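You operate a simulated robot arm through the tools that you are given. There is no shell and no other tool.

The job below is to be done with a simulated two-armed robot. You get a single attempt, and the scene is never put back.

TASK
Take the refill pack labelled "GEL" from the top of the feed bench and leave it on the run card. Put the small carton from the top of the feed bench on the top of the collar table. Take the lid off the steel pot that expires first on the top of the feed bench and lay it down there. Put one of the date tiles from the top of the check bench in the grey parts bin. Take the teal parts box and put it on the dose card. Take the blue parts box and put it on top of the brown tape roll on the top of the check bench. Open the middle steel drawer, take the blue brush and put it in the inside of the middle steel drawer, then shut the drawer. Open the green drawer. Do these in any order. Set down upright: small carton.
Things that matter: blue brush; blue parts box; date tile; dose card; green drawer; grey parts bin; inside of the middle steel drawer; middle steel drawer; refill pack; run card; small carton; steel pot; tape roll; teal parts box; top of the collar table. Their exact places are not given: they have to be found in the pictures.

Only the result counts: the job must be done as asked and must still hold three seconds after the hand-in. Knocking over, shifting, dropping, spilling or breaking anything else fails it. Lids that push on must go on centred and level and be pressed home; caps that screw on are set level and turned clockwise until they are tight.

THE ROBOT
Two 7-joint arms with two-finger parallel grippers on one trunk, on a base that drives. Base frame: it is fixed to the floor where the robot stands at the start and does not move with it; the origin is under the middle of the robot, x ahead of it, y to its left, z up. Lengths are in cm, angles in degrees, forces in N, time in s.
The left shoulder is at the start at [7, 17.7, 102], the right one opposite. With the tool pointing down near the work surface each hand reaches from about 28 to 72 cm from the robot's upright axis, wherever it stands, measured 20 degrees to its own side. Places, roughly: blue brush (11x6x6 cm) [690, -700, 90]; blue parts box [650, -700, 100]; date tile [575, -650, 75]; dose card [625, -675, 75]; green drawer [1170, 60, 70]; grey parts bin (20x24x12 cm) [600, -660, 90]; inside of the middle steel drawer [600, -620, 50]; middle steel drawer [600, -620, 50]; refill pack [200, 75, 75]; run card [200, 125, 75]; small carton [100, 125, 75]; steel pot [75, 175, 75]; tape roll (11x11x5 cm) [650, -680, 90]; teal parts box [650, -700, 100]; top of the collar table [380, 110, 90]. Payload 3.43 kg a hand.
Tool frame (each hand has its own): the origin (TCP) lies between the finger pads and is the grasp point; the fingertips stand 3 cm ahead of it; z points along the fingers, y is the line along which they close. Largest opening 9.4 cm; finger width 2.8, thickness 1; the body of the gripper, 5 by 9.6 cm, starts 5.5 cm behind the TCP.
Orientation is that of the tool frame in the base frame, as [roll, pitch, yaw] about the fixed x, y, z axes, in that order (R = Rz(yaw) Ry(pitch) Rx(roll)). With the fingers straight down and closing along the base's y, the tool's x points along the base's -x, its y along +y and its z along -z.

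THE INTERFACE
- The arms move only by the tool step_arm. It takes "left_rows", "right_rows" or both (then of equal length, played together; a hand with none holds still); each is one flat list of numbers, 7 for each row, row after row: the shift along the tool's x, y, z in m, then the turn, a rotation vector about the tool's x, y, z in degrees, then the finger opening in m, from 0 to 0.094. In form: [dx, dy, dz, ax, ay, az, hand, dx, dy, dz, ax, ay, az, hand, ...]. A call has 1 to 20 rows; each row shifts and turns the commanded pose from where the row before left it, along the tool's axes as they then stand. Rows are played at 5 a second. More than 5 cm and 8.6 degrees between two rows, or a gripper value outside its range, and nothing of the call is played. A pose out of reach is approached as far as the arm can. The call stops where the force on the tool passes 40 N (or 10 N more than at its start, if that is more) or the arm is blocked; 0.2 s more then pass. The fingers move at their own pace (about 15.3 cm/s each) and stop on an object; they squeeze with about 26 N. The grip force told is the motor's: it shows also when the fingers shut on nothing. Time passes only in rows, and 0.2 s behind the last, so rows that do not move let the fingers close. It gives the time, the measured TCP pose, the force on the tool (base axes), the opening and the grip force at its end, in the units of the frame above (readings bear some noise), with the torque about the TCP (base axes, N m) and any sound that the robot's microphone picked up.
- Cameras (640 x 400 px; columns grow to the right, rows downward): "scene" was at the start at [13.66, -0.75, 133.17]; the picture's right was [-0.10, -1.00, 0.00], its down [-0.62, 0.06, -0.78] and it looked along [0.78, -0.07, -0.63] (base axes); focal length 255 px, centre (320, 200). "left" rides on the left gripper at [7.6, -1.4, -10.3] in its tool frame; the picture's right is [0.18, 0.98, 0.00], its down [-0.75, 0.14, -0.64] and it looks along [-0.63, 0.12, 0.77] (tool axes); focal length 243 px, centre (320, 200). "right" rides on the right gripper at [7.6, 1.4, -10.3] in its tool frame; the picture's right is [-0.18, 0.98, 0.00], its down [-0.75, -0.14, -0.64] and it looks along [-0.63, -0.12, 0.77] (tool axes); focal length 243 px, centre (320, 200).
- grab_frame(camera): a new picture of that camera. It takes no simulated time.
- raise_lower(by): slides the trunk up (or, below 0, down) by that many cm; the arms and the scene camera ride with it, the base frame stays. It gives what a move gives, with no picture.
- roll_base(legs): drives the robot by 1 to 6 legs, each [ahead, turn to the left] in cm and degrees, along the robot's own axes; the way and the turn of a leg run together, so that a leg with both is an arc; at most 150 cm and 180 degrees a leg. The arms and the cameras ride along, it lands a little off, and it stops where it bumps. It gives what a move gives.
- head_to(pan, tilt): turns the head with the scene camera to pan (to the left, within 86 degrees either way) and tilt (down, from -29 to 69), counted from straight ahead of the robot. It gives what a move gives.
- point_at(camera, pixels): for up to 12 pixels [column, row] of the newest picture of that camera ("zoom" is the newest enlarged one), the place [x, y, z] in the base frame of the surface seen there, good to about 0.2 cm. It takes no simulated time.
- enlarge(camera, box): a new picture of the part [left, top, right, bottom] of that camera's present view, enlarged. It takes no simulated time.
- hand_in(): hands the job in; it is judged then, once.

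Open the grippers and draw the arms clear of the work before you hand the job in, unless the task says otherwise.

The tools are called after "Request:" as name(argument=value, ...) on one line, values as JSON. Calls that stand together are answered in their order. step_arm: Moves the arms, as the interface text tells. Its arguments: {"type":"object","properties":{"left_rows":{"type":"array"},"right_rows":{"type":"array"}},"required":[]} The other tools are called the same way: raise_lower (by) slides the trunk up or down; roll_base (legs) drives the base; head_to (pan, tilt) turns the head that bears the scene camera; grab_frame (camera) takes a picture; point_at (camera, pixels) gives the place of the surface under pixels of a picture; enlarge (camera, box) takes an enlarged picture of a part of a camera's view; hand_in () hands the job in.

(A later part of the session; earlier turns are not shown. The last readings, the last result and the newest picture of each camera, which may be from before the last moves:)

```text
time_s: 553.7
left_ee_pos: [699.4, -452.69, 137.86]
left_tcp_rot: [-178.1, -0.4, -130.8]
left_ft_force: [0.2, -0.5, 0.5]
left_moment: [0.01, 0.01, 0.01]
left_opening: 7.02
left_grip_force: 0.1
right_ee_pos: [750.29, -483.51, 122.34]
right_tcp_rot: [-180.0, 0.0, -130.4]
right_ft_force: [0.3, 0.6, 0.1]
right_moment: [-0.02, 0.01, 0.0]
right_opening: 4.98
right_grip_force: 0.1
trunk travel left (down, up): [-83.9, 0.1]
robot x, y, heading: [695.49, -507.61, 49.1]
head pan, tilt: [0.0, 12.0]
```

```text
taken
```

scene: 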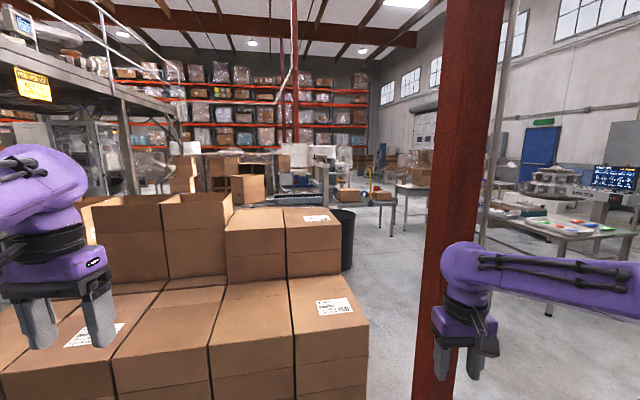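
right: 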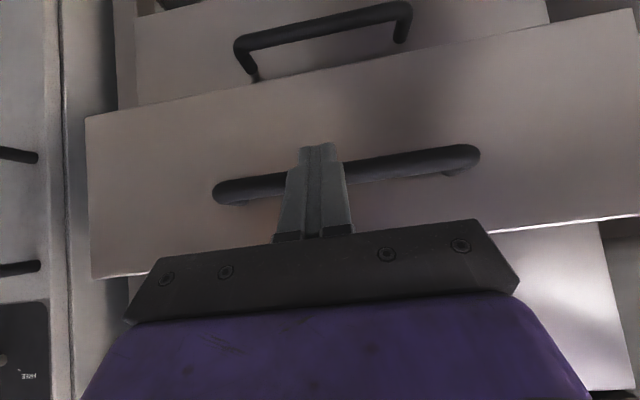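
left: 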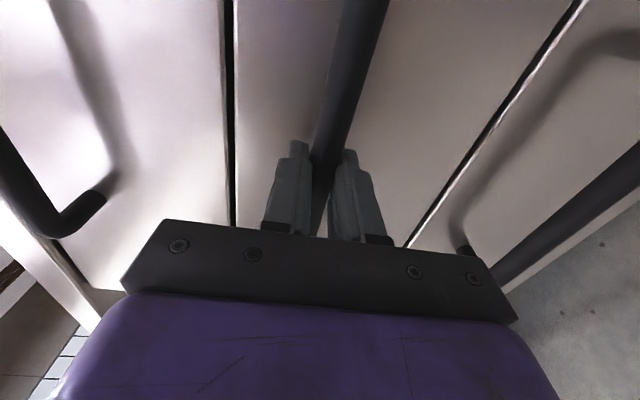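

The target is straight ahead beyond the pallet and red post. I measure obstacles.

Request:
point_at(camera="scene", pixels=[[428, 380], [365, 395], [340, 260], [405, 230], [377, 245], [545, 310], [430, 215], [500, 230], [610, 275], [390, 200], [310, 230], [345, 205]])

Request:
enlarge(camera="scene", box=[190, 120, 430, 270])

Request:
enlarge(camera="scene", box=[430, 110, 640, 330])

```text
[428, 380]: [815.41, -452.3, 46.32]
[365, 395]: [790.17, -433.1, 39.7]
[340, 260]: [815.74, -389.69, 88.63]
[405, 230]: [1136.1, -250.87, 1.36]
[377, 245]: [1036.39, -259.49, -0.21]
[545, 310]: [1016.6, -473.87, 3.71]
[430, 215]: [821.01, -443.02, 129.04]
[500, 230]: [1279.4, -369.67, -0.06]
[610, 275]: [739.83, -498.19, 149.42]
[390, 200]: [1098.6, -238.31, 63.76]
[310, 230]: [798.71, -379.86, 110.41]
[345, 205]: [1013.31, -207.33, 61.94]
```

```text
2.67 times, centred on (310, 195) of scene
```

zoom: 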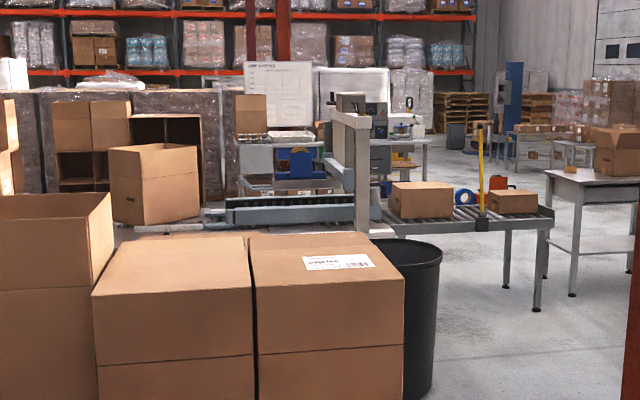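

```text
1.82 times, centred on (535, 220) of scene
```

zoom: 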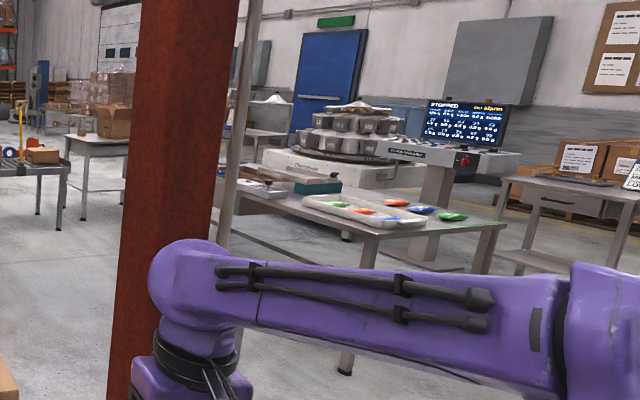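

Red post at (815,-452), table leg at (1017,-474). I drive between them.

Request:
roll_base(legs=[[0, -79], [100, 0], [68, 0], [0, 90], [150, 0]])

Request:
grab_frame(camera="scene")

Request:
head_to(pan=35, tilt=12)

Request:
grab_frame(camera="scene")

```text
time_s: 576.5
left_ee_pos: [906.68, -404.71, 137.87]
left_tcp_rot: [-178.2, -0.3, -118.7]
left_ft_force: [0.6, 0.7, 0.2]
left_moment: [0.0, 0.03, 0.02]
left_opening: 7.0
left_grip_force: 0.0
right_ee_pos: [962.76, -424.36, 122.17]
right_tcp_rot: [179.8, -0.2, -118.2]
right_ft_force: [-0.2, -0.1, -0.2]
right_moment: [-0.01, -0.01, -0.01]
right_opening: 4.98
right_grip_force: 0.0
trunk travel left (down, up): [-83.9, 0.1]
robot x, y, heading: [914.63, -459.45, 61.4]
head pan, tilt: [0.0, 12.0]
```

```text
taken
```

scene: 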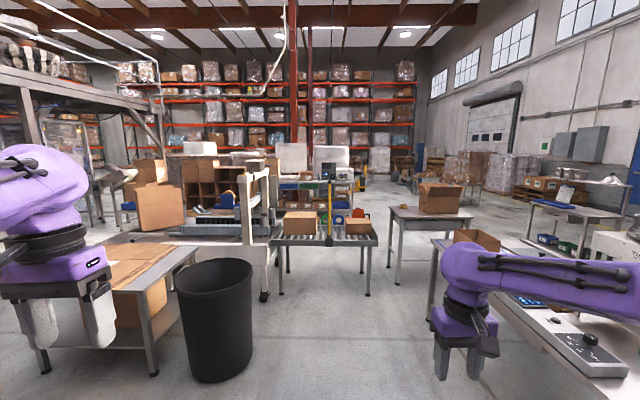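

```text
time_s: 577.5
left_ee_pos: [906.72, -404.88, 137.98]
left_tcp_rot: [-178.2, -0.4, -118.7]
left_ft_force: [0.5, -0.4, 0.5]
left_moment: [0.0, 0.03, 0.01]
left_opening: 7.02
left_grip_force: 0.0
right_ee_pos: [962.71, -424.37, 122.21]
right_tcp_rot: [179.9, -0.1, -118.1]
right_ft_force: [0.0, -0.7, -0.4]
right_moment: [-0.01, 0.01, 0.0]
right_opening: 5.02
right_grip_force: 0.1
trunk travel left (down, up): [-83.9, 0.1]
robot x, y, heading: [914.46, -459.5, 61.1]
head pan, tilt: [35.0, 12.0]
```

```text
taken
```

scene: 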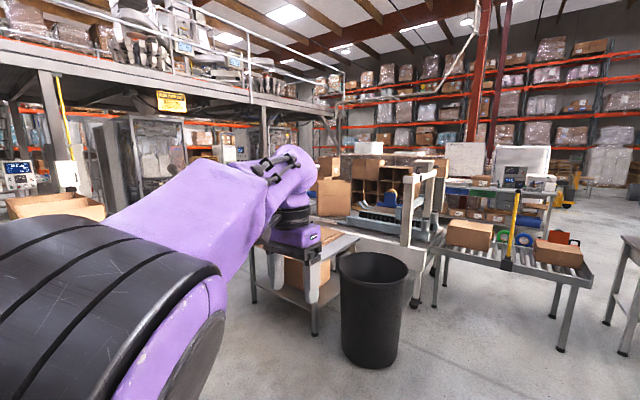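

I measure conveyor end, the table next to it, and look at the area behind.

Request:
head_to(pan=0, tilt=12)

Request:
grab_frame(camera="scene")

Request:
point_at(camera="scene", pixels=[[367, 293], [390, 283], [398, 286], [461, 245], [372, 240], [278, 292], [435, 310], [340, 195], [300, 195], [380, 210], [345, 215], [265, 300]])

Request:
enlarge(camera="scene", box=[220, 130, 440, 310])

```text
time_s: 578.5
left_ee_pos: [906.69, -404.88, 137.95]
left_tcp_rot: [-178.2, -0.3, -118.7]
left_ft_force: [-1.1, 0.2, -0.2]
left_moment: [0.0, -0.03, 0.0]
left_opening: 6.99
left_grip_force: 0.0
right_ee_pos: [962.69, -424.34, 122.18]
right_tcp_rot: [-180.0, 0.0, -118.2]
right_ft_force: [-0.3, -0.3, -0.4]
right_moment: [0.02, 0.01, 0.02]
right_opening: 5.01
right_grip_force: 0.1
trunk travel left (down, up): [-83.9, 0.1]
robot x, y, heading: [914.58, -459.51, 61.3]
head pan, tilt: [0.0, 12.0]
```

```text
taken
```

scene: 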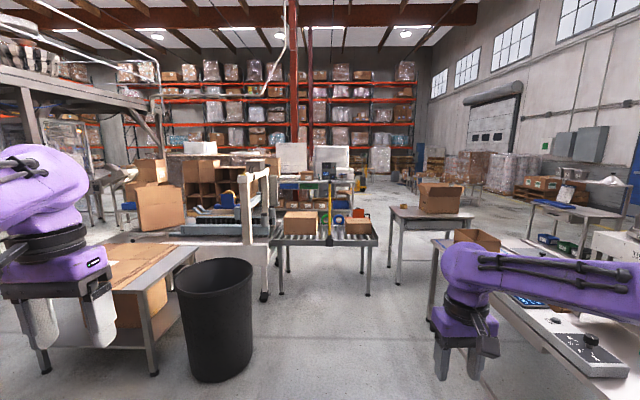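

```text
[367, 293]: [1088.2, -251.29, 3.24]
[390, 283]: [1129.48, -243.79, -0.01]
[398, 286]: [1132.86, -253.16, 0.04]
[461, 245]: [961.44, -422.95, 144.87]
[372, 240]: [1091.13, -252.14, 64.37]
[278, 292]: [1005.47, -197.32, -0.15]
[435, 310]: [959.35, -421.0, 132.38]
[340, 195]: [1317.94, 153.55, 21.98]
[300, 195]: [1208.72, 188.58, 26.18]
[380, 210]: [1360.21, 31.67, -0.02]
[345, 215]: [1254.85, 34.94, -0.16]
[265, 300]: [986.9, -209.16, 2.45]
```

```text
2.22 times, centred on (330, 220) of scene
```

zoom: 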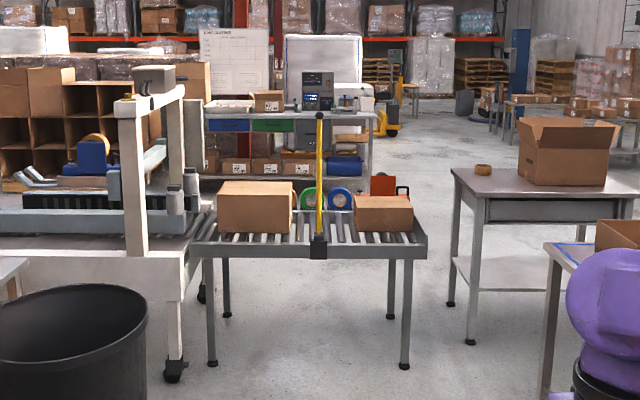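

The green drawer seems to be under the far bench at zoom (273,125). I measure it and look right for a way round.

Request:
point_at(camera="zoom", pixels=[[273, 125], [230, 125], [260, 117], [290, 117], [370, 115], [480, 180], [605, 190], [470, 335], [450, 300], [400, 230]])

Request:
head_to(pan=-35, tilt=15)

Request:
grab_frame(camera="scene")

```text
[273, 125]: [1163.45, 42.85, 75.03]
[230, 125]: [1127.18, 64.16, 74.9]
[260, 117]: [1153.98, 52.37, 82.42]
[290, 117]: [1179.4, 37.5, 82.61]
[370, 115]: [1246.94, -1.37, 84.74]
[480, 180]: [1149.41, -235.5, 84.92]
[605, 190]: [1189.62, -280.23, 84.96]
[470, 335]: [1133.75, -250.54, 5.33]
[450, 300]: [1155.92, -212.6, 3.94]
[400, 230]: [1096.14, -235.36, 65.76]
```

```text
time_s: 579.5
left_ee_pos: [906.64, -404.84, 137.85]
left_tcp_rot: [-178.2, -0.4, -118.7]
left_ft_force: [1.0, -0.5, -0.1]
left_moment: [-0.01, 0.03, 0.01]
left_opening: 6.98
left_grip_force: 0.1
right_ee_pos: [962.75, -424.43, 122.27]
right_tcp_rot: [179.9, -0.1, -118.2]
right_ft_force: [-0.5, 0.1, -0.2]
right_moment: [-0.03, -0.02, 0.03]
right_opening: 5.01
right_grip_force: 0.0
trunk travel left (down, up): [-83.9, 0.1]
robot x, y, heading: [914.51, -459.52, 61.2]
head pan, tilt: [-35.0, 15.0]
```

```text
taken
```

scene: 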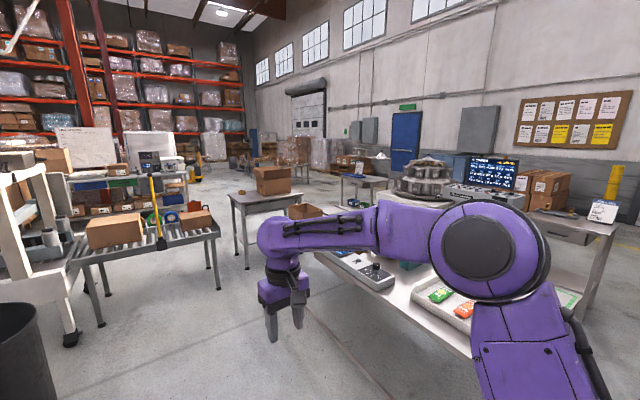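

I measure the right-hand side: box table, the long table's far end, and tables behind.

Request:
point_at(camera="scene", pixels=[[318, 260], [350, 238], [248, 268], [310, 232], [291, 192], [345, 205], [375, 208], [385, 185], [300, 185], [215, 285], [330, 195], [330, 262]])

Request:
enlarge(camera="scene", box=[220, 140, 480, 320])

```text
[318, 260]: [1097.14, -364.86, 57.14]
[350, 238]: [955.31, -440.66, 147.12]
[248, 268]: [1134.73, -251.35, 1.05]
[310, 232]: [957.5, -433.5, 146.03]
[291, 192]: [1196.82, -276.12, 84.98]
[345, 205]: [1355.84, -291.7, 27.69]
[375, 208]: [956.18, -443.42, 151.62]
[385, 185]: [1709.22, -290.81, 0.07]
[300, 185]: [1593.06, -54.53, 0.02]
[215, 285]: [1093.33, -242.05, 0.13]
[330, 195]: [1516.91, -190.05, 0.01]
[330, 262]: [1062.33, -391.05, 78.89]
```

```text
2.22 times, centred on (350, 230) of scene
```

zoom: 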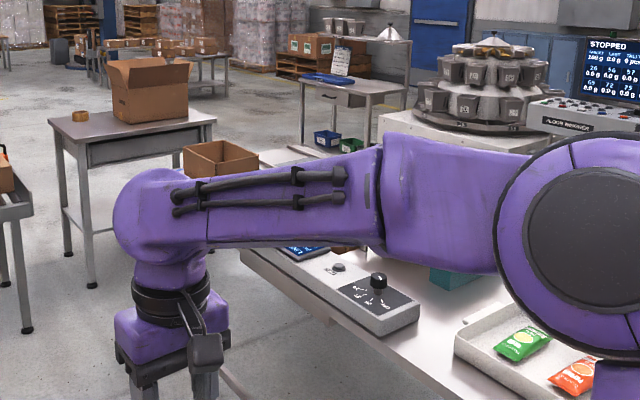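

I check the trash can's position relative to my path.

Request:
head_to(pan=5, tilt=25)

Request:
grab_frame(camera="scene")

Request:
point_at(camera="scene", pixels=[[282, 200], [280, 290], [400, 230], [450, 200], [290, 235], [440, 180], [350, 170], [395, 235]])

```text
time_s: 580.6
left_ee_pos: [906.74, -404.82, 137.92]
left_tcp_rot: [-178.2, -0.4, -118.7]
left_ft_force: [-1.1, -0.3, 0.4]
left_moment: [0.0, 0.01, 0.0]
left_opening: 6.99
left_grip_force: 0.1
right_ee_pos: [962.73, -424.3, 122.22]
right_tcp_rot: [-180.0, -0.1, -118.2]
right_ft_force: [0.0, -0.2, -0.4]
right_moment: [0.0, 0.02, 0.02]
right_opening: 4.98
right_grip_force: 0.1
trunk travel left (down, up): [-83.9, 0.1]
robot x, y, heading: [914.45, -459.53, 61.2]
head pan, tilt: [5.0, 25.0]
```

```text
taken
```

scene: 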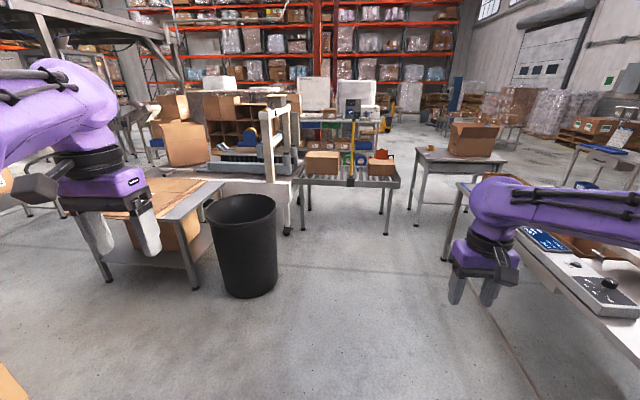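

```text
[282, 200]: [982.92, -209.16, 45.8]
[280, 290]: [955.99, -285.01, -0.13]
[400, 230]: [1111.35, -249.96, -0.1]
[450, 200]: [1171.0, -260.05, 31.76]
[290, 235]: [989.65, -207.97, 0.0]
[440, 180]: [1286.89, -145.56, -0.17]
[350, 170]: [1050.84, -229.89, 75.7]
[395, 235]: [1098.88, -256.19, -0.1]
```

Path is clear. I drive 150+85 cm ahead, then turn right.

Request:
roll_base(legs=[[0, -2], [120, 0], [115, 0], [0, -89.5]])

Request:
head_to(pan=0, tilt=20)

Request:
grab_frame(camera="scene")

```text
time_s: 596.3
left_ee_pos: [1087.68, -252.96, 137.93]
left_tcp_rot: [-178.2, -0.4, 149.5]
left_ft_force: [0.1, 1.0, 0.7]
left_moment: [-0.04, 0.03, -0.01]
left_opening: 6.99
left_grip_force: 0.1
right_ee_pos: [1066.18, -308.33, 122.2]
right_tcp_rot: [-179.9, -0.2, 149.8]
right_ft_force: [-1.2, 0.1, 0.6]
right_moment: [-0.04, 0.01, 0.04]
right_opening: 5.01
right_grip_force: 0.1
trunk travel left (down, up): [-83.9, 0.1]
robot x, y, heading: [1032.88, -258.77, -30.9]
head pan, tilt: [5.0, 25.0]
```

```text
time_s: 596.9
left_ee_pos: [1087.66, -252.98, 138.05]
left_tcp_rot: [-178.3, -0.3, 149.4]
left_ft_force: [0.2, -0.1, 0.7]
left_moment: [0.01, 0.01, 0.0]
left_opening: 7.01
left_grip_force: 0.2
right_ee_pos: [1066.13, -308.34, 122.16]
right_tcp_rot: [180.0, -0.1, 149.8]
right_ft_force: [-0.2, 1.1, -0.2]
right_moment: [0.01, 0.0, 0.01]
right_opening: 4.97
right_grip_force: 0.1
trunk travel left (down, up): [-83.9, 0.1]
robot x, y, heading: [1032.91, -258.99, -30.7]
head pan, tilt: [0.0, 20.0]
```

```text
taken
```

scene: 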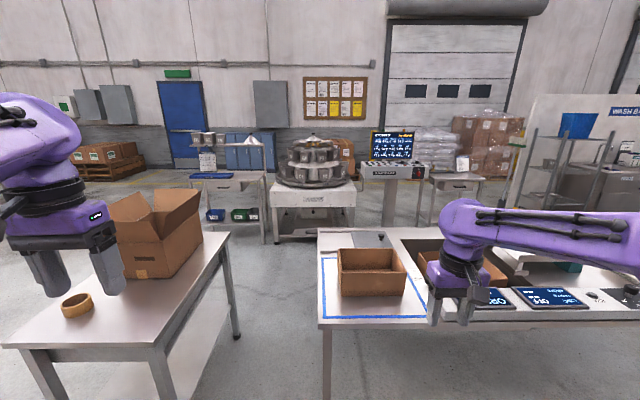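

A gap lies between the box table and the other table. I measure it.

Request:
point_at(camera="scene", pixels=[[228, 237], [237, 335], [170, 345], [318, 240], [320, 322], [327, 360], [265, 240], [285, 290], [355, 235], [290, 350]])

```text
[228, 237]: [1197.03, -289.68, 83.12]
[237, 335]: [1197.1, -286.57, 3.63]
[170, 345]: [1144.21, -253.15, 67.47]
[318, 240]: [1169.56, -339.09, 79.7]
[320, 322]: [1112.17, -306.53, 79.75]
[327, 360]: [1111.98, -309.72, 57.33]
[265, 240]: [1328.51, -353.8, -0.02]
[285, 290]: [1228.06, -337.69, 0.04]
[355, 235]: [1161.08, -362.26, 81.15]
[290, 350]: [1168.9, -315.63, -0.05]
```

That gap is only 57 cm — too narrow. I check the aisle on the far side of the right table.

Request:
point_at(camera="scene", pixels=[[275, 243], [354, 235], [388, 225], [205, 225], [265, 225], [310, 222], [430, 190], [390, 180], [275, 260]])

Request:
head_to(pan=-60, tilt=18)

Request:
grab_frame(camera="scene")

```text
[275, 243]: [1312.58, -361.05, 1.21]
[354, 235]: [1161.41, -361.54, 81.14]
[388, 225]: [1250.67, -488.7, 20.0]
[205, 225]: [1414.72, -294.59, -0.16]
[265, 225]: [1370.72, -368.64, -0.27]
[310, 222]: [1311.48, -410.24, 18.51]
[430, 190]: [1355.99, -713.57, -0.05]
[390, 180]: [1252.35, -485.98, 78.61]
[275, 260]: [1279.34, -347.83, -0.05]
```

```text
time_s: 598.2
left_ee_pos: [1087.62, -253.01, 137.98]
left_tcp_rot: [-178.2, -0.4, 149.4]
left_ft_force: [0.0, 0.0, 0.7]
left_moment: [0.02, -0.04, 0.02]
left_opening: 7.03
left_grip_force: 0.0
right_ee_pos: [1066.19, -308.2, 122.2]
right_tcp_rot: [180.0, -0.1, 149.8]
right_ft_force: [-0.2, 0.0, -0.4]
right_moment: [-0.03, 0.03, 0.02]
right_opening: 4.99
right_grip_force: 0.1
trunk travel left (down, up): [-83.9, 0.1]
robot x, y, heading: [1032.95, -258.86, -30.8]
head pan, tilt: [-60.0, 18.0]
```

```text
taken
```

scene: 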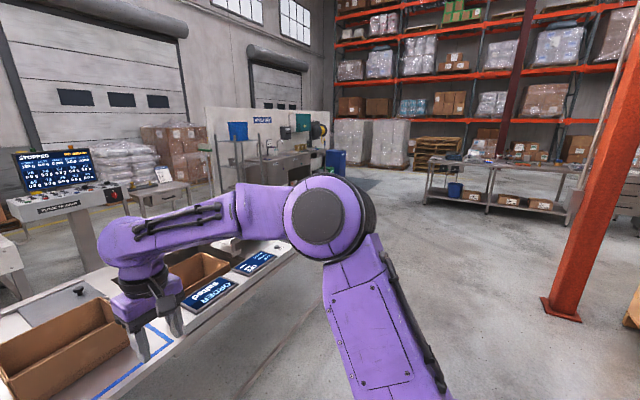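

The far-side aisle (d 1185–1300) is wide enough; I go around the near end of that table.

Request:
roll_base(legs=[[0, -89.3], [125, 0], [122, 0], [0, 90]])

Request:
head_to(pan=10, tilt=20)

Request:
grab_frame(camera="scene")

```text
time_s: 617.9
left_ee_pos: [961.9, -465.84, 138.06]
left_tcp_rot: [-178.2, -0.4, 148.9]
left_ft_force: [0.2, -1.0, -0.6]
left_moment: [-0.01, -0.02, 0.0]
left_opening: 7.0
left_grip_force: 0.1
right_ee_pos: [939.95, -520.93, 122.08]
right_tcp_rot: [180.0, -0.1, 149.4]
right_ft_force: [-1.7, -0.4, 0.1]
right_moment: [0.0, 0.02, 0.0]
right_opening: 4.99
right_grip_force: 0.0
trunk travel left (down, up): [-83.9, 0.1]
robot x, y, heading: [906.55, -471.33, -31.0]
head pan, tilt: [-60.0, 18.0]
```

```text
time_s: 619.3
left_ee_pos: [961.94, -465.78, 137.83]
left_tcp_rot: [-178.1, -0.4, 148.9]
left_ft_force: [0.2, 0.2, 0.5]
left_moment: [0.01, 0.02, 0.0]
left_opening: 6.97
left_grip_force: 0.0
right_ee_pos: [940.02, -520.88, 122.16]
right_tcp_rot: [-180.0, 0.0, 149.4]
right_ft_force: [1.1, -0.4, -1.0]
right_moment: [0.03, 0.01, -0.01]
right_opening: 4.99
right_grip_force: 0.2
trunk travel left (down, up): [-83.9, 0.1]
robot x, y, heading: [907.24, -471.3, -31.3]
head pan, tilt: [10.0, 20.0]
```

```text
taken
```

scene: 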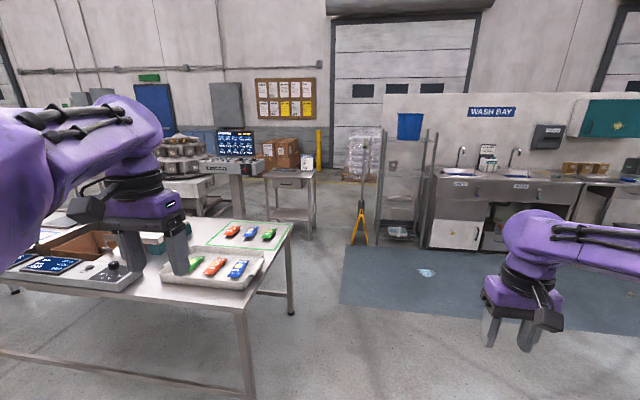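

I measure the table's near end, the desk behind and the stand by the rack.

Request:
point_at(camera="scene", pixels=[[292, 224], [240, 305], [291, 312], [250, 392], [313, 228], [270, 220], [360, 243], [300, 260], [240, 215], [420, 245]])

```text
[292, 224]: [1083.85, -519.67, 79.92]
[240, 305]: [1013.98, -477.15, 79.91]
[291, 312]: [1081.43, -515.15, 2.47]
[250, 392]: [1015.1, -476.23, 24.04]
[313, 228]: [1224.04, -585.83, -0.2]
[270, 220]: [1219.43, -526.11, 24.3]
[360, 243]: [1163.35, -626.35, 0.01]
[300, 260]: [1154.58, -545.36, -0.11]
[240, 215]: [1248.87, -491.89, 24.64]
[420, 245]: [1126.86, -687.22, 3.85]
```

Aisle centre is about d=1253. I drive there and turn up the aisle.

Request:
roll_base(legs=[[115, 0], [112, 0], [0, 91.3], [130, 0]])

Request:
head_to(pan=0, tilt=18)

Request:
grab_frame(camera="scene")

```text
time_s: 640.6
left_ee_pos: [1157.6, -422.01, 137.96]
left_tcp_rot: [-178.2, -0.4, -118.8]
left_ft_force: [0.1, -0.2, 0.2]
left_moment: [-0.02, 0.02, -0.03]
left_opening: 7.01
left_grip_force: 0.0
right_ee_pos: [1213.46, -441.68, 122.14]
right_tcp_rot: [180.0, -0.1, -118.4]
right_ft_force: [-0.2, 0.8, 0.0]
right_moment: [-0.05, 0.0, 0.01]
right_opening: 4.98
right_grip_force: 0.0
trunk travel left (down, up): [-83.9, 0.1]
robot x, y, heading: [1164.97, -476.83, 61.2]
head pan, tilt: [10.0, 20.0]
```

```text
time_s: 641.3
left_ee_pos: [1157.61, -421.94, 137.99]
left_tcp_rot: [-178.2, -0.4, -118.9]
left_ft_force: [0.1, -0.6, 0.0]
left_moment: [0.0, 0.0, 0.02]
left_opening: 6.99
left_grip_force: 0.1
right_ee_pos: [1213.64, -441.64, 122.25]
right_tcp_rot: [180.0, -0.1, -118.3]
right_ft_force: [-0.6, -0.2, -0.3]
right_moment: [0.02, 0.02, -0.01]
right_opening: 4.99
right_grip_force: 0.1
trunk travel left (down, up): [-83.9, 0.1]
robot x, y, heading: [1165.34, -476.64, 60.8]
head pan, tilt: [0.0, 18.0]
```

```text
taken
```

scene: 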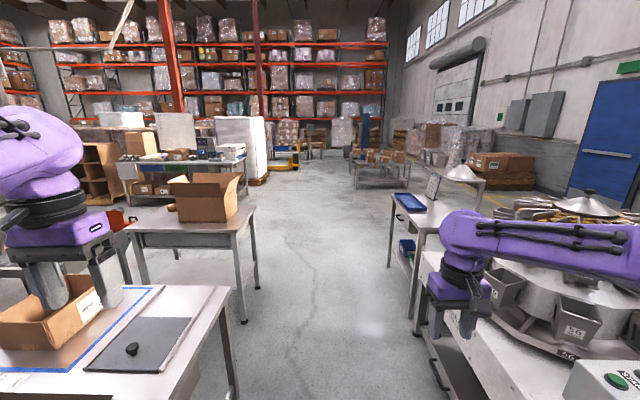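

Aisle ahead is open; I check the machine at the right for clearance to the right hand.

Request:
point_at(camera="scene", pixels=[[425, 265], [500, 290], [418, 330], [515, 260], [570, 320], [435, 375], [258, 290], [245, 320], [236, 235], [230, 290], [440, 310], [400, 240]])

```text
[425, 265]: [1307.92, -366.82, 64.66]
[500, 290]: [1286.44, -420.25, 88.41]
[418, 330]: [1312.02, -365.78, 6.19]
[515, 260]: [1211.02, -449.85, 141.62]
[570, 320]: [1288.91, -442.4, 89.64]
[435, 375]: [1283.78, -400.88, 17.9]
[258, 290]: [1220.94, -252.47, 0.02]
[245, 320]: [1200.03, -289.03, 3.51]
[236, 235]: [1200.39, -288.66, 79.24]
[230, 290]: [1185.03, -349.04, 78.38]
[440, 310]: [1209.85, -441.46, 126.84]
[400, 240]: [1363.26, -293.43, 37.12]
```

Clear on both sides. I drive up the aisle.

Request:
roll_base(legs=[[0, -1.5], [150, 0], [150, 0], [0, 60]])

Request:
grab_frame(camera="scene")

```text
time_s: 658.7
left_ee_pos: [1267.5, -196.0, 137.88]
left_tcp_rot: [-178.2, -0.4, -60.8]
left_ft_force: [0.1, 0.0, 0.7]
left_moment: [0.02, 0.01, 0.02]
left_opening: 7.01
left_grip_force: 0.0
right_ee_pos: [1314.02, -159.09, 122.16]
right_tcp_rot: [-179.9, -0.1, -60.4]
right_ft_force: [-0.4, 0.1, 0.5]
right_moment: [-0.01, 0.0, 0.02]
right_opening: 4.99
right_grip_force: 0.0
trunk travel left (down, up): [-83.9, 0.1]
robot x, y, heading: [1318.07, -218.47, 119.0]
head pan, tilt: [0.0, 18.0]
```

```text
taken
```

scene: 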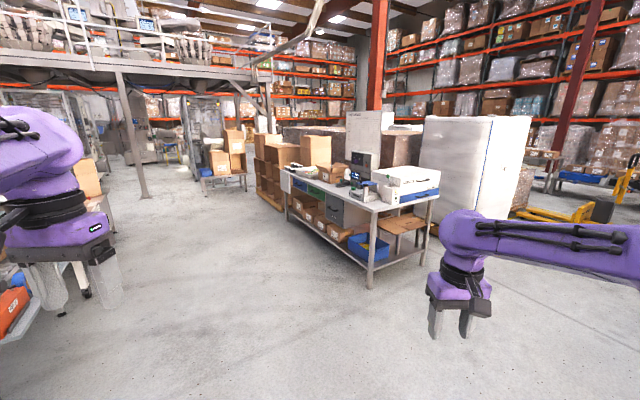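

The bench with blue/green drawers is at (330,200). I enlarge and measure.

Request:
enlarge(camera="scene", box=[270, 140, 450, 290])

Request:
point_at(camera="scene", pixels=[[285, 178], [373, 213], [316, 190], [300, 184], [336, 207], [370, 285], [287, 215], [200, 195], [262, 210], [150, 195]])

```text
2.67 times, centred on (360, 215) of scene
```

zoom: 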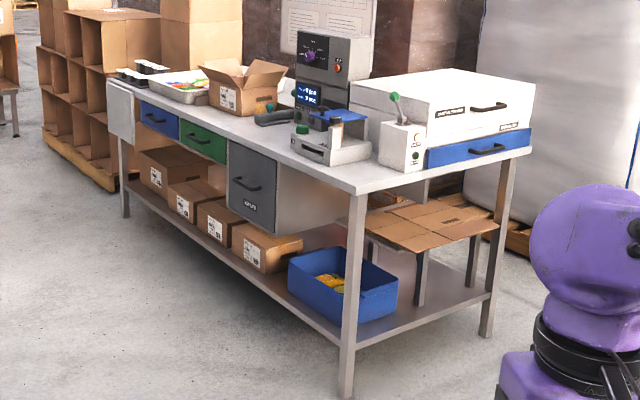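

```text
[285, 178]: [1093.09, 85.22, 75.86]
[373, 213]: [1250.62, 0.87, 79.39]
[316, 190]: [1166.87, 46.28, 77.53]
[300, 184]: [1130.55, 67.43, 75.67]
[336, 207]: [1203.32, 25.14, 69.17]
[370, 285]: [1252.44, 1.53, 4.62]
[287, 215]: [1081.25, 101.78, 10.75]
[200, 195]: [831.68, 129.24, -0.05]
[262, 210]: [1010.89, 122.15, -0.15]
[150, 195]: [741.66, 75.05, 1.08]
```

Green drawer face at (1166.9,46.3,77.5). I drive to stand before it with the drawer on my left-front.

Request:
roll_base(legs=[[0, 14.4], [120, 0], [110, 0], [0, -73.4]])

Request:
head_to(pan=15, tilt=40)

Request:
grab_frame(camera="scene")

```text
time_s: 674.1
left_ee_pos: [1155.01, 3.83, 137.87]
left_tcp_rot: [-178.2, -0.4, -120.5]
left_ft_force: [-0.1, -0.5, 0.0]
left_moment: [0.01, 0.0, 0.0]
left_opening: 6.99
left_grip_force: 0.0
right_ee_pos: [1210.35, -17.58, 122.21]
right_tcp_rot: [-179.9, -0.1, -120.1]
right_ft_force: [0.3, -1.2, 0.3]
right_moment: [-0.01, -0.04, -0.02]
right_opening: 5.01
right_grip_force: 0.0
trunk travel left (down, up): [-83.9, 0.1]
robot x, y, heading: [1160.99, -51.1, 59.4]
head pan, tilt: [0.0, 18.0]
```

```text
time_s: 674.9
left_ee_pos: [1155.04, 3.83, 137.79]
left_tcp_rot: [-178.2, -0.5, -120.5]
left_ft_force: [0.0, -0.3, 0.3]
left_moment: [-0.02, -0.01, 0.03]
left_opening: 7.01
left_grip_force: 0.0
right_ee_pos: [1210.39, -17.57, 122.21]
right_tcp_rot: [-180.0, -0.1, -120.0]
right_ft_force: [0.2, -0.9, -0.2]
right_moment: [-0.01, 0.05, -0.01]
right_opening: 4.98
right_grip_force: 0.0
trunk travel left (down, up): [-83.9, 0.1]
robot x, y, heading: [1161.0, -50.95, 59.4]
head pan, tilt: [15.0, 40.0]
```

```text
taken
```

scene: 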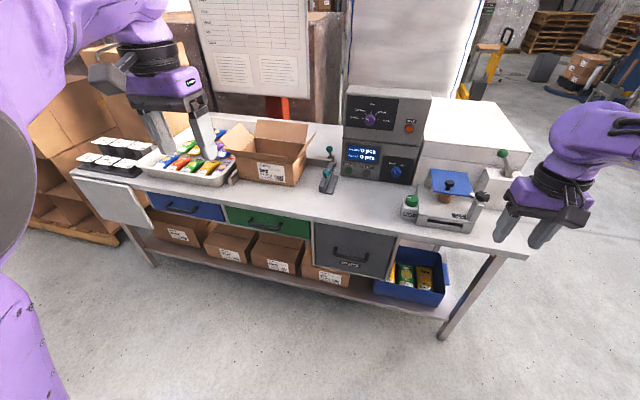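

Green drawer at (268,222). I measure its handle.

Request:
enlarge(camera="scene", box=[140, 180, 420, 290])

Request:
enlarge(camera="scene", box=[215, 195, 325, 250])

Request:
point_at(camera="zoom", pixels=[[280, 170], [240, 150], [330, 185], [170, 140], [440, 200], [200, 100], [260, 166], [310, 178], [300, 110], [250, 185]])

```text
2.29 times, centred on (280, 235) of scene
```

zoom: 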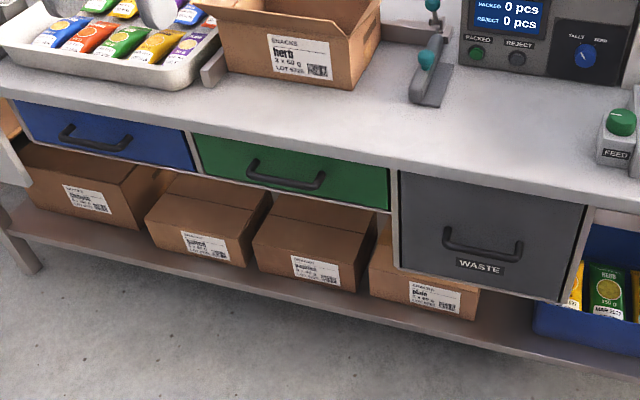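

```text
5.82 times, centred on (270, 222) of scene
```

zoom: 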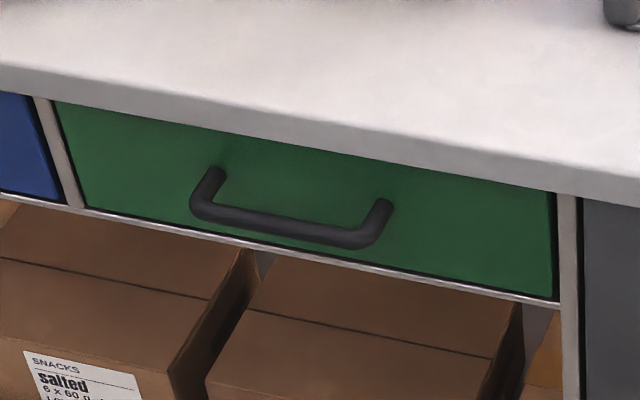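

```text
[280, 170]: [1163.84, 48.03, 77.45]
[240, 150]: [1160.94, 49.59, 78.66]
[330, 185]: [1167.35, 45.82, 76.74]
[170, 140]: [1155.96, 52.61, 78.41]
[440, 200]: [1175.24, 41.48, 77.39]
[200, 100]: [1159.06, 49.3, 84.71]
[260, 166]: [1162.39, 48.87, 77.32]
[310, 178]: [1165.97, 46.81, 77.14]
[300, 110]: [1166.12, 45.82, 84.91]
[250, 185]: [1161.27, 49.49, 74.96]
```

I point at the bar itself.

Request:
point_at(camera="zoom", pixels=[[225, 215], [290, 229], [350, 240], [205, 190], [378, 215], [290, 222], [290, 236], [210, 175], [385, 205], [450, 250], [500, 285], [120, 200]])

```text
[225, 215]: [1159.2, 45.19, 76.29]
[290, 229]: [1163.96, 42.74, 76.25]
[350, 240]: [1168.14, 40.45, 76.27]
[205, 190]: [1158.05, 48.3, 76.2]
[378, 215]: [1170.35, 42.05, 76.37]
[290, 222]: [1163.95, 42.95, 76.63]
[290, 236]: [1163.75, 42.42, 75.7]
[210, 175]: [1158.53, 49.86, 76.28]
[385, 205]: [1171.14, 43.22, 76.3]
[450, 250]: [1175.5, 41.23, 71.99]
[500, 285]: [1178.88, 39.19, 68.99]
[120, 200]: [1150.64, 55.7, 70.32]
```

Bar centre (1164,42.6,76.0), 4.5 cm proud. I back off 20 cm and bring the left hand to the forward-pointing, vertically closing pose that worked before.

Request:
roll_base(legs=[[-20, 0]])

Request:
step_arm(left_rows=[0, 0, 0, 0, -7.5, 0, 0.05, 0, 0, 0, 0, -7.5, 0, 0.05, 0, 0, 0, 0, -7.5, 0, 0.05, 0, 0, 0, 0, -7.5, 0, 0.05, 0, 0, 0, 0, -7.5, 0, 0.05, 0, 0, 0, 0, -7.5, 0, 0.05, 0, 0, 0, 0, -7.5, 0, 0.05, 0, 0, 0, 0, -7.5, 0, 0.05, 0, 0, 0, 0, -7.5, 0, 0.05, 0, 0, 0, 0, -7.5, 0, 0.05, 0, 0, 0, 0, -7.5, 0, 0.05, 0, 0, 0, 0, -7.5, 0, 0.05])

Request:
step_arm(left_rows=[0, 0, 0, 0, 0, -8.2, 0.05, 0, 0, 0, 0, 0, -8.2, 0.05, 0, 0, 0, 0, 0, -8.2, 0.05, 0, 0, 0, 0, 0, -8.2, 0.05, 0, 0, 0, 0, 0, -8.2, 0.05, 0, 0, 0, 0, 0, -8.2, 0.05, 0, 0, 0, 0, 0, -8.2, 0.05, 0, 0, 0, 0, 0, -8.2, 0.05, 0, 0, 0, 0, 0, -8.2, 0.05, 0, 0, 0, 0, 0, -8.2, 0.05, 0, 0, 0, 0, 0, -8, 0.05, 0, 0, 0, 0, 0, 0, 0.05])

```text
time_s: 676.5
left_ee_pos: [1145.0, -13.15, 137.64]
left_tcp_rot: [-178.2, -0.7, -120.4]
left_ft_force: [0.8, 1.1, 0.1]
left_moment: [-0.04, -0.02, 0.0]
left_opening: 7.0
left_grip_force: 0.0
right_ee_pos: [1200.31, -34.68, 122.02]
right_tcp_rot: [180.0, -0.3, -120.0]
right_ft_force: [0.3, 0.3, -0.1]
right_moment: [-0.01, -0.02, 0.01]
right_opening: 5.01
right_grip_force: 0.0
trunk travel left (down, up): [-83.9, 0.1]
robot x, y, heading: [1151.09, -68.56, 59.3]
head pan, tilt: [15.0, 40.0]
```

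```text
time_s: 679.1
left_ee_pos: [1142.5, -3.18, 138.26]
left_tcp_rot: [-100.6, 88.3, -41.0]
left_ft_force: [1.0, 0.6, 0.5]
left_moment: [-0.03, 0.02, -0.01]
left_opening: 5.0
left_grip_force: 0.0
left hand out of reach, approached as far as the arm can: row 2, 3, 4, 5, 6, 7, 8, 9
right_ee_pos: [1200.1, -34.86, 122.25]
right_tcp_rot: [-179.9, -0.1, -120.0]
right_ft_force: [0.2, 0.5, 0.3]
right_moment: [-0.02, 0.0, -0.01]
right_opening: 4.99
right_grip_force: 0.0
trunk travel left (down, up): [-83.9, 0.1]
robot x, y, heading: [1150.97, -68.5, 59.4]
head pan, tilt: [15.0, 40.0]
```

```text
time_s: 681.7
left_ee_pos: [1142.55, -2.99, 138.28]
left_tcp_rot: [-90.4, -1.8, -30.5]
left_ft_force: [0.7, 0.2, 0.1]
left_moment: [0.02, -0.01, 0.01]
left_opening: 5.0
left_grip_force: 0.0
right_ee_pos: [1200.23, -34.87, 122.21]
right_tcp_rot: [179.9, -0.1, -120.0]
right_ft_force: [0.2, 0.6, 0.4]
right_moment: [0.01, -0.01, 0.01]
right_opening: 4.99
right_grip_force: 0.1
trunk travel left (down, up): [-83.9, 0.1]
robot x, y, heading: [1150.92, -68.64, 59.3]
head pan, tilt: [15.0, 40.0]
```

Pose reached. I shift left 4.3 cm, extend 10 cm, and lower the trunk 62 cm.

Request:
step_arm(left_rows=[-0.0215, 0, 0.02, 0, 0, 0, 0.05, -0.0215, 0, 0.02, 0, 0, 0, 0.05, 0, 0, 0.03, 0, 0, 0, 0.05, 0, 0, 0.03, 0, 0, 0, 0.05])

Request:
raise_lower(by=-40)

Request:
raise_lower(by=-22)

Request:
grab_frame(camera="scene")

Request:
grab_frame(camera="left")

```text
time_s: 682.7
left_ee_pos: [1143.88, 8.04, 138.09]
left_tcp_rot: [-90.6, -1.8, -30.5]
left_ft_force: [-0.3, 0.7, -0.2]
left_moment: [0.01, 0.01, 0.01]
left_opening: 5.0
left_grip_force: 0.1
right_ee_pos: [1200.2, -34.72, 122.13]
right_tcp_rot: [-179.8, -0.2, -120.2]
right_ft_force: [-0.5, -0.6, 0.0]
right_moment: [-0.01, 0.01, 0.02]
right_opening: 5.01
right_grip_force: 0.1
trunk travel left (down, up): [-83.9, 0.1]
robot x, y, heading: [1150.72, -68.5, 59.4]
head pan, tilt: [15.0, 40.0]
```

```text
time_s: 686.5
left_ee_pos: [1143.86, 7.85, 98.1]
left_tcp_rot: [-90.4, -1.9, -30.5]
left_ft_force: [-0.7, -0.5, 0.1]
left_moment: [-0.03, 0.03, -0.02]
left_opening: 5.03
left_grip_force: 0.0
right_ee_pos: [1200.08, -34.79, 82.17]
right_tcp_rot: [-179.9, -0.1, -120.0]
right_ft_force: [-0.6, 0.1, 0.2]
right_moment: [0.03, 0.02, 0.0]
right_opening: 5.01
right_grip_force: 0.0
trunk travel left (down, up): [-43.9, 40.1]
robot x, y, heading: [1150.84, -68.26, 59.4]
head pan, tilt: [15.0, 40.0]
```

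```text
time_s: 688.9
left_ee_pos: [1143.74, 7.82, 76.06]
left_tcp_rot: [-90.5, -1.8, -30.5]
left_ft_force: [0.3, -0.1, 0.2]
left_moment: [-0.03, 0.02, 0.0]
left_opening: 5.0
left_grip_force: 0.1
right_ee_pos: [1200.16, -34.91, 60.29]
right_tcp_rot: [-180.0, -0.1, -120.0]
right_ft_force: [-0.4, 0.4, 0.3]
right_moment: [0.0, 0.02, 0.01]
right_opening: 5.04
right_grip_force: 0.0
trunk travel left (down, up): [-21.9, 62.1]
robot x, y, heading: [1151.18, -68.12, 59.5]
head pan, tilt: [15.0, 40.0]
```

```text
taken
```

scene: 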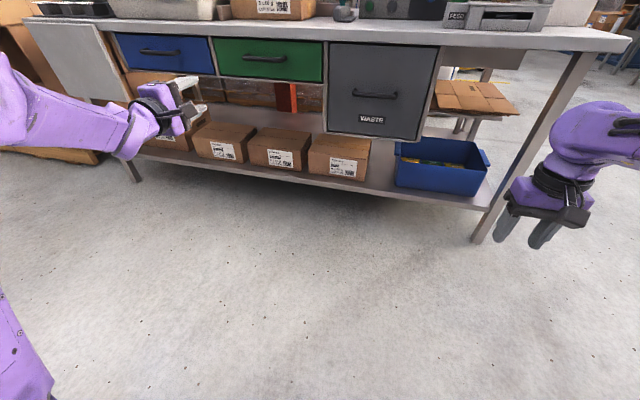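

```text
taken
```

left: 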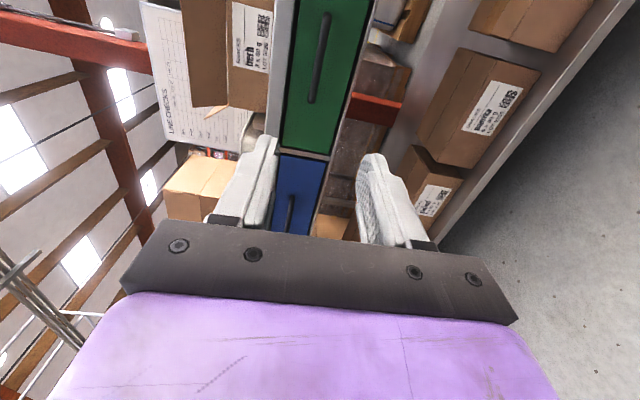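

TCP is in line (d=986.6, z=76.1). I drive forward 33 cm and check.

Request:
roll_base(legs=[[33, 0]])

Request:
grab_frame(camera="left")

Request:
grab_frame(camera="scene")

```text
time_s: 691.0
left_ee_pos: [1160.34, 35.94, 76.09]
left_tcp_rot: [-90.4, -1.8, -30.5]
left_ft_force: [-0.4, 0.2, -0.1]
left_moment: [-0.02, 0.0, -0.03]
left_opening: 5.01
left_grip_force: 0.0
right_ee_pos: [1216.84, -6.7, 60.18]
right_tcp_rot: [180.0, -0.2, -119.9]
right_ft_force: [0.8, 0.2, -0.3]
right_moment: [0.0, 0.02, 0.03]
right_opening: 5.01
right_grip_force: 0.0
trunk travel left (down, up): [-21.9, 62.1]
robot x, y, heading: [1167.65, -40.44, 59.3]
head pan, tilt: [15.0, 40.0]
```

```text
taken
```

left: 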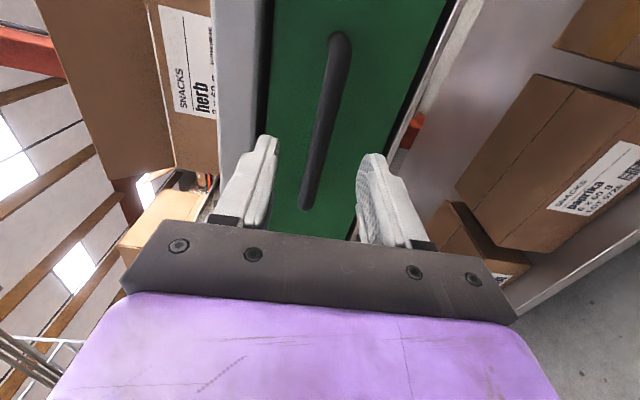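

```text
taken
```

scene: 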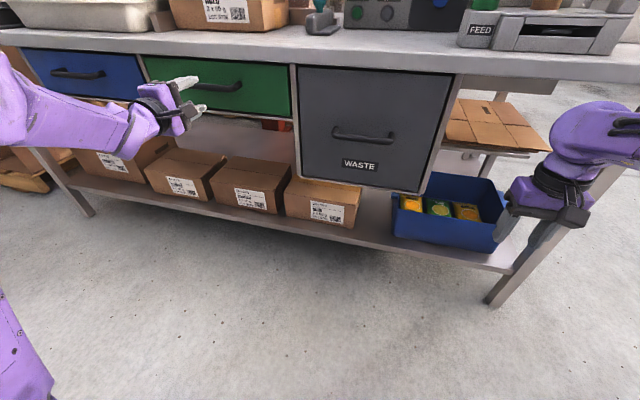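

Bar is between the fingers. I advance the last 6.8 cm with the arm and close.

Request:
step_arm(left_rows=[0, 0, 0.035, 0, 0, 0, 0.05, 0, 0, 0.033, 0, 0, 0, 0.05, 0, 0, 0, 0, 0, 0, 0.05])

Request:
grab_frame(camera="left")

```text
time_s: 691.8
left_ee_pos: [1163.76, 41.89, 76.19]
left_tcp_rot: [-90.4, -1.8, -30.5]
left_ft_force: [-0.3, 0.1, -0.8]
left_moment: [-0.01, 0.0, 0.01]
left_opening: 5.0
left_grip_force: 0.0
right_ee_pos: [1216.8, -6.63, 60.16]
right_tcp_rot: [-180.0, -0.1, -119.9]
right_ft_force: [0.5, 0.0, -0.6]
right_moment: [-0.01, 0.0, 0.01]
right_opening: 5.01
right_grip_force: 0.1
trunk travel left (down, up): [-21.9, 62.1]
robot x, y, heading: [1167.51, -39.97, 59.5]
head pan, tilt: [15.0, 40.0]
```

```text
taken
```

left: 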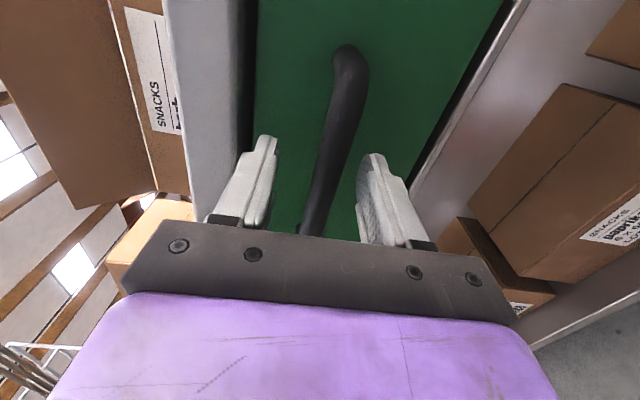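

Good. I close on the bar.

Request:
step_arm(left_rows=[0, 0, 0.004, 0, 0, 0, 0.03, 0, 0, 0, 0, 0, 0, 0.005, 0, 0, 0, 0, 0, 0, 0.005, 0, 0, 0, 0, 0, 0, 0.005])

Request:
roll_base(legs=[[-10, 0]])

Request:
grab_frame(camera="scene")

```text
time_s: 692.8
left_ee_pos: [1164.06, 42.07, 75.75]
left_tcp_rot: [-90.7, -1.7, -30.5]
left_ft_force: [-1.7, -21.0, -20.6]
left_moment: [0.52, 1.33, 0.02]
left_opening: 1.63
left_grip_force: 44.8
right_ee_pos: [1216.63, -6.66, 60.05]
right_tcp_rot: [-179.9, -0.2, -120.1]
right_ft_force: [0.4, 0.3, 0.4]
right_moment: [0.0, 0.0, 0.01]
right_opening: 4.99
right_grip_force: 0.0
trunk travel left (down, up): [-21.9, 62.1]
robot x, y, heading: [1167.03, -40.28, 59.4]
head pan, tilt: [15.0, 40.0]
```

```text
time_s: 694.0
left_ee_pos: [1159.17, 33.74, 75.67]
left_tcp_rot: [-90.6, -1.8, -30.4]
left_ft_force: [5.2, -3.5, -19.9]
left_moment: [0.43, 1.18, -0.09]
left_opening: 1.63
left_grip_force: 44.7
right_ee_pos: [1211.84, -15.14, 60.01]
right_tcp_rot: [-179.9, -0.3, -120.0]
right_ft_force: [0.2, 0.2, 0.2]
right_moment: [-0.02, 0.02, 0.03]
right_opening: 5.02
right_grip_force: 0.1
trunk travel left (down, up): [-21.9, 62.1]
robot x, y, heading: [1162.41, -48.55, 59.4]
head pan, tilt: [15.0, 40.0]
```

```text
taken
```

scene: 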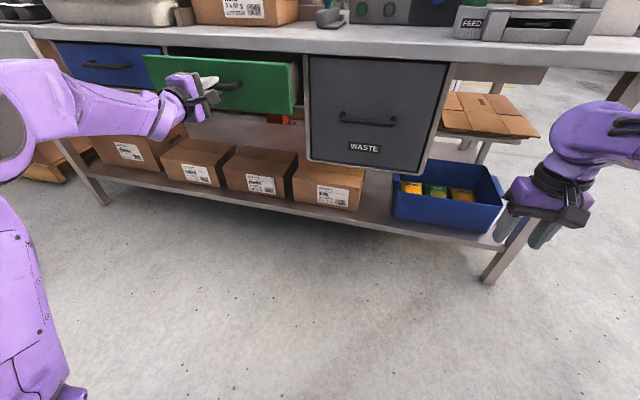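

The drawer opens. I pull on.

Request:
roll_base(legs=[[-16, 0]])

Request:
grab_frame(camera="scene")

```text
time_s: 695.4
left_ee_pos: [1151.1, 19.85, 75.67]
left_tcp_rot: [-90.8, -1.6, -30.6]
left_ft_force: [7.3, -4.2, -14.4]
left_moment: [0.49, 1.12, -0.22]
left_opening: 1.61
left_grip_force: 45.1
right_ee_pos: [1203.51, -28.97, 60.06]
right_tcp_rot: [179.9, -0.4, -120.1]
right_ft_force: [-1.1, -0.6, -0.8]
right_moment: [-0.01, -0.01, -0.01]
right_opening: 5.01
right_grip_force: 0.1
trunk travel left (down, up): [-21.9, 62.1]
robot x, y, heading: [1154.09, -61.92, 59.2]
head pan, tilt: [15.0, 40.0]
```

```text
taken
```

scene: 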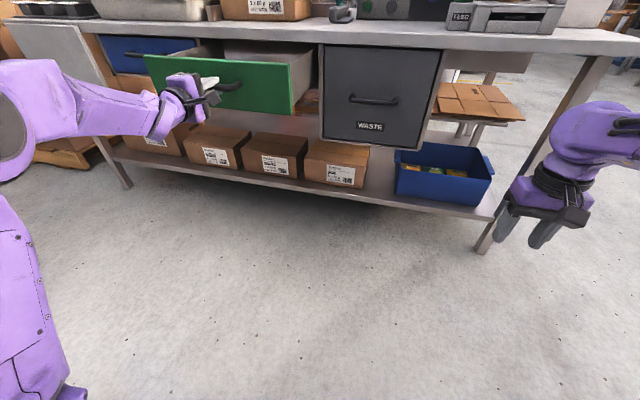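

Open 25 cm. I try another 6 cm to find whether it goes further.

Request:
roll_base(legs=[[-6, 0]])

Request:
grab_frame(camera="scene")

```text
time_s: 696.3
left_ee_pos: [1149.31, 16.39, 75.86]
left_tcp_rot: [-90.7, -1.7, -30.7]
left_ft_force: [-1.3, -0.3, -1.5]
left_moment: [0.15, 0.31, -0.14]
left_opening: 1.68
left_grip_force: 10.0
right_ee_pos: [1201.56, -32.42, 60.19]
right_tcp_rot: [-180.0, -0.1, -120.0]
right_ft_force: [0.8, 0.6, -0.2]
right_moment: [0.0, -0.03, 0.03]
right_opening: 4.99
right_grip_force: 0.2
trunk travel left (down, up): [-21.9, 62.1]
robot x, y, heading: [1151.96, -66.15, 59.5]
head pan, tilt: [15.0, 40.0]
stopped in leg 1: the force on the tool passed its limit at 85 N (the readings are from after the stop); the commanded pose is now the measured one
```

```text
taken
```

scene: 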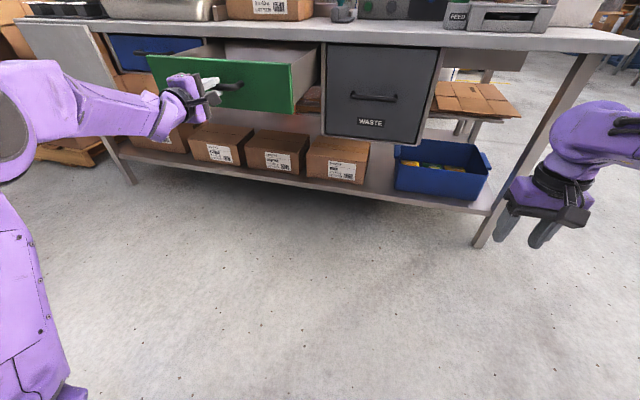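

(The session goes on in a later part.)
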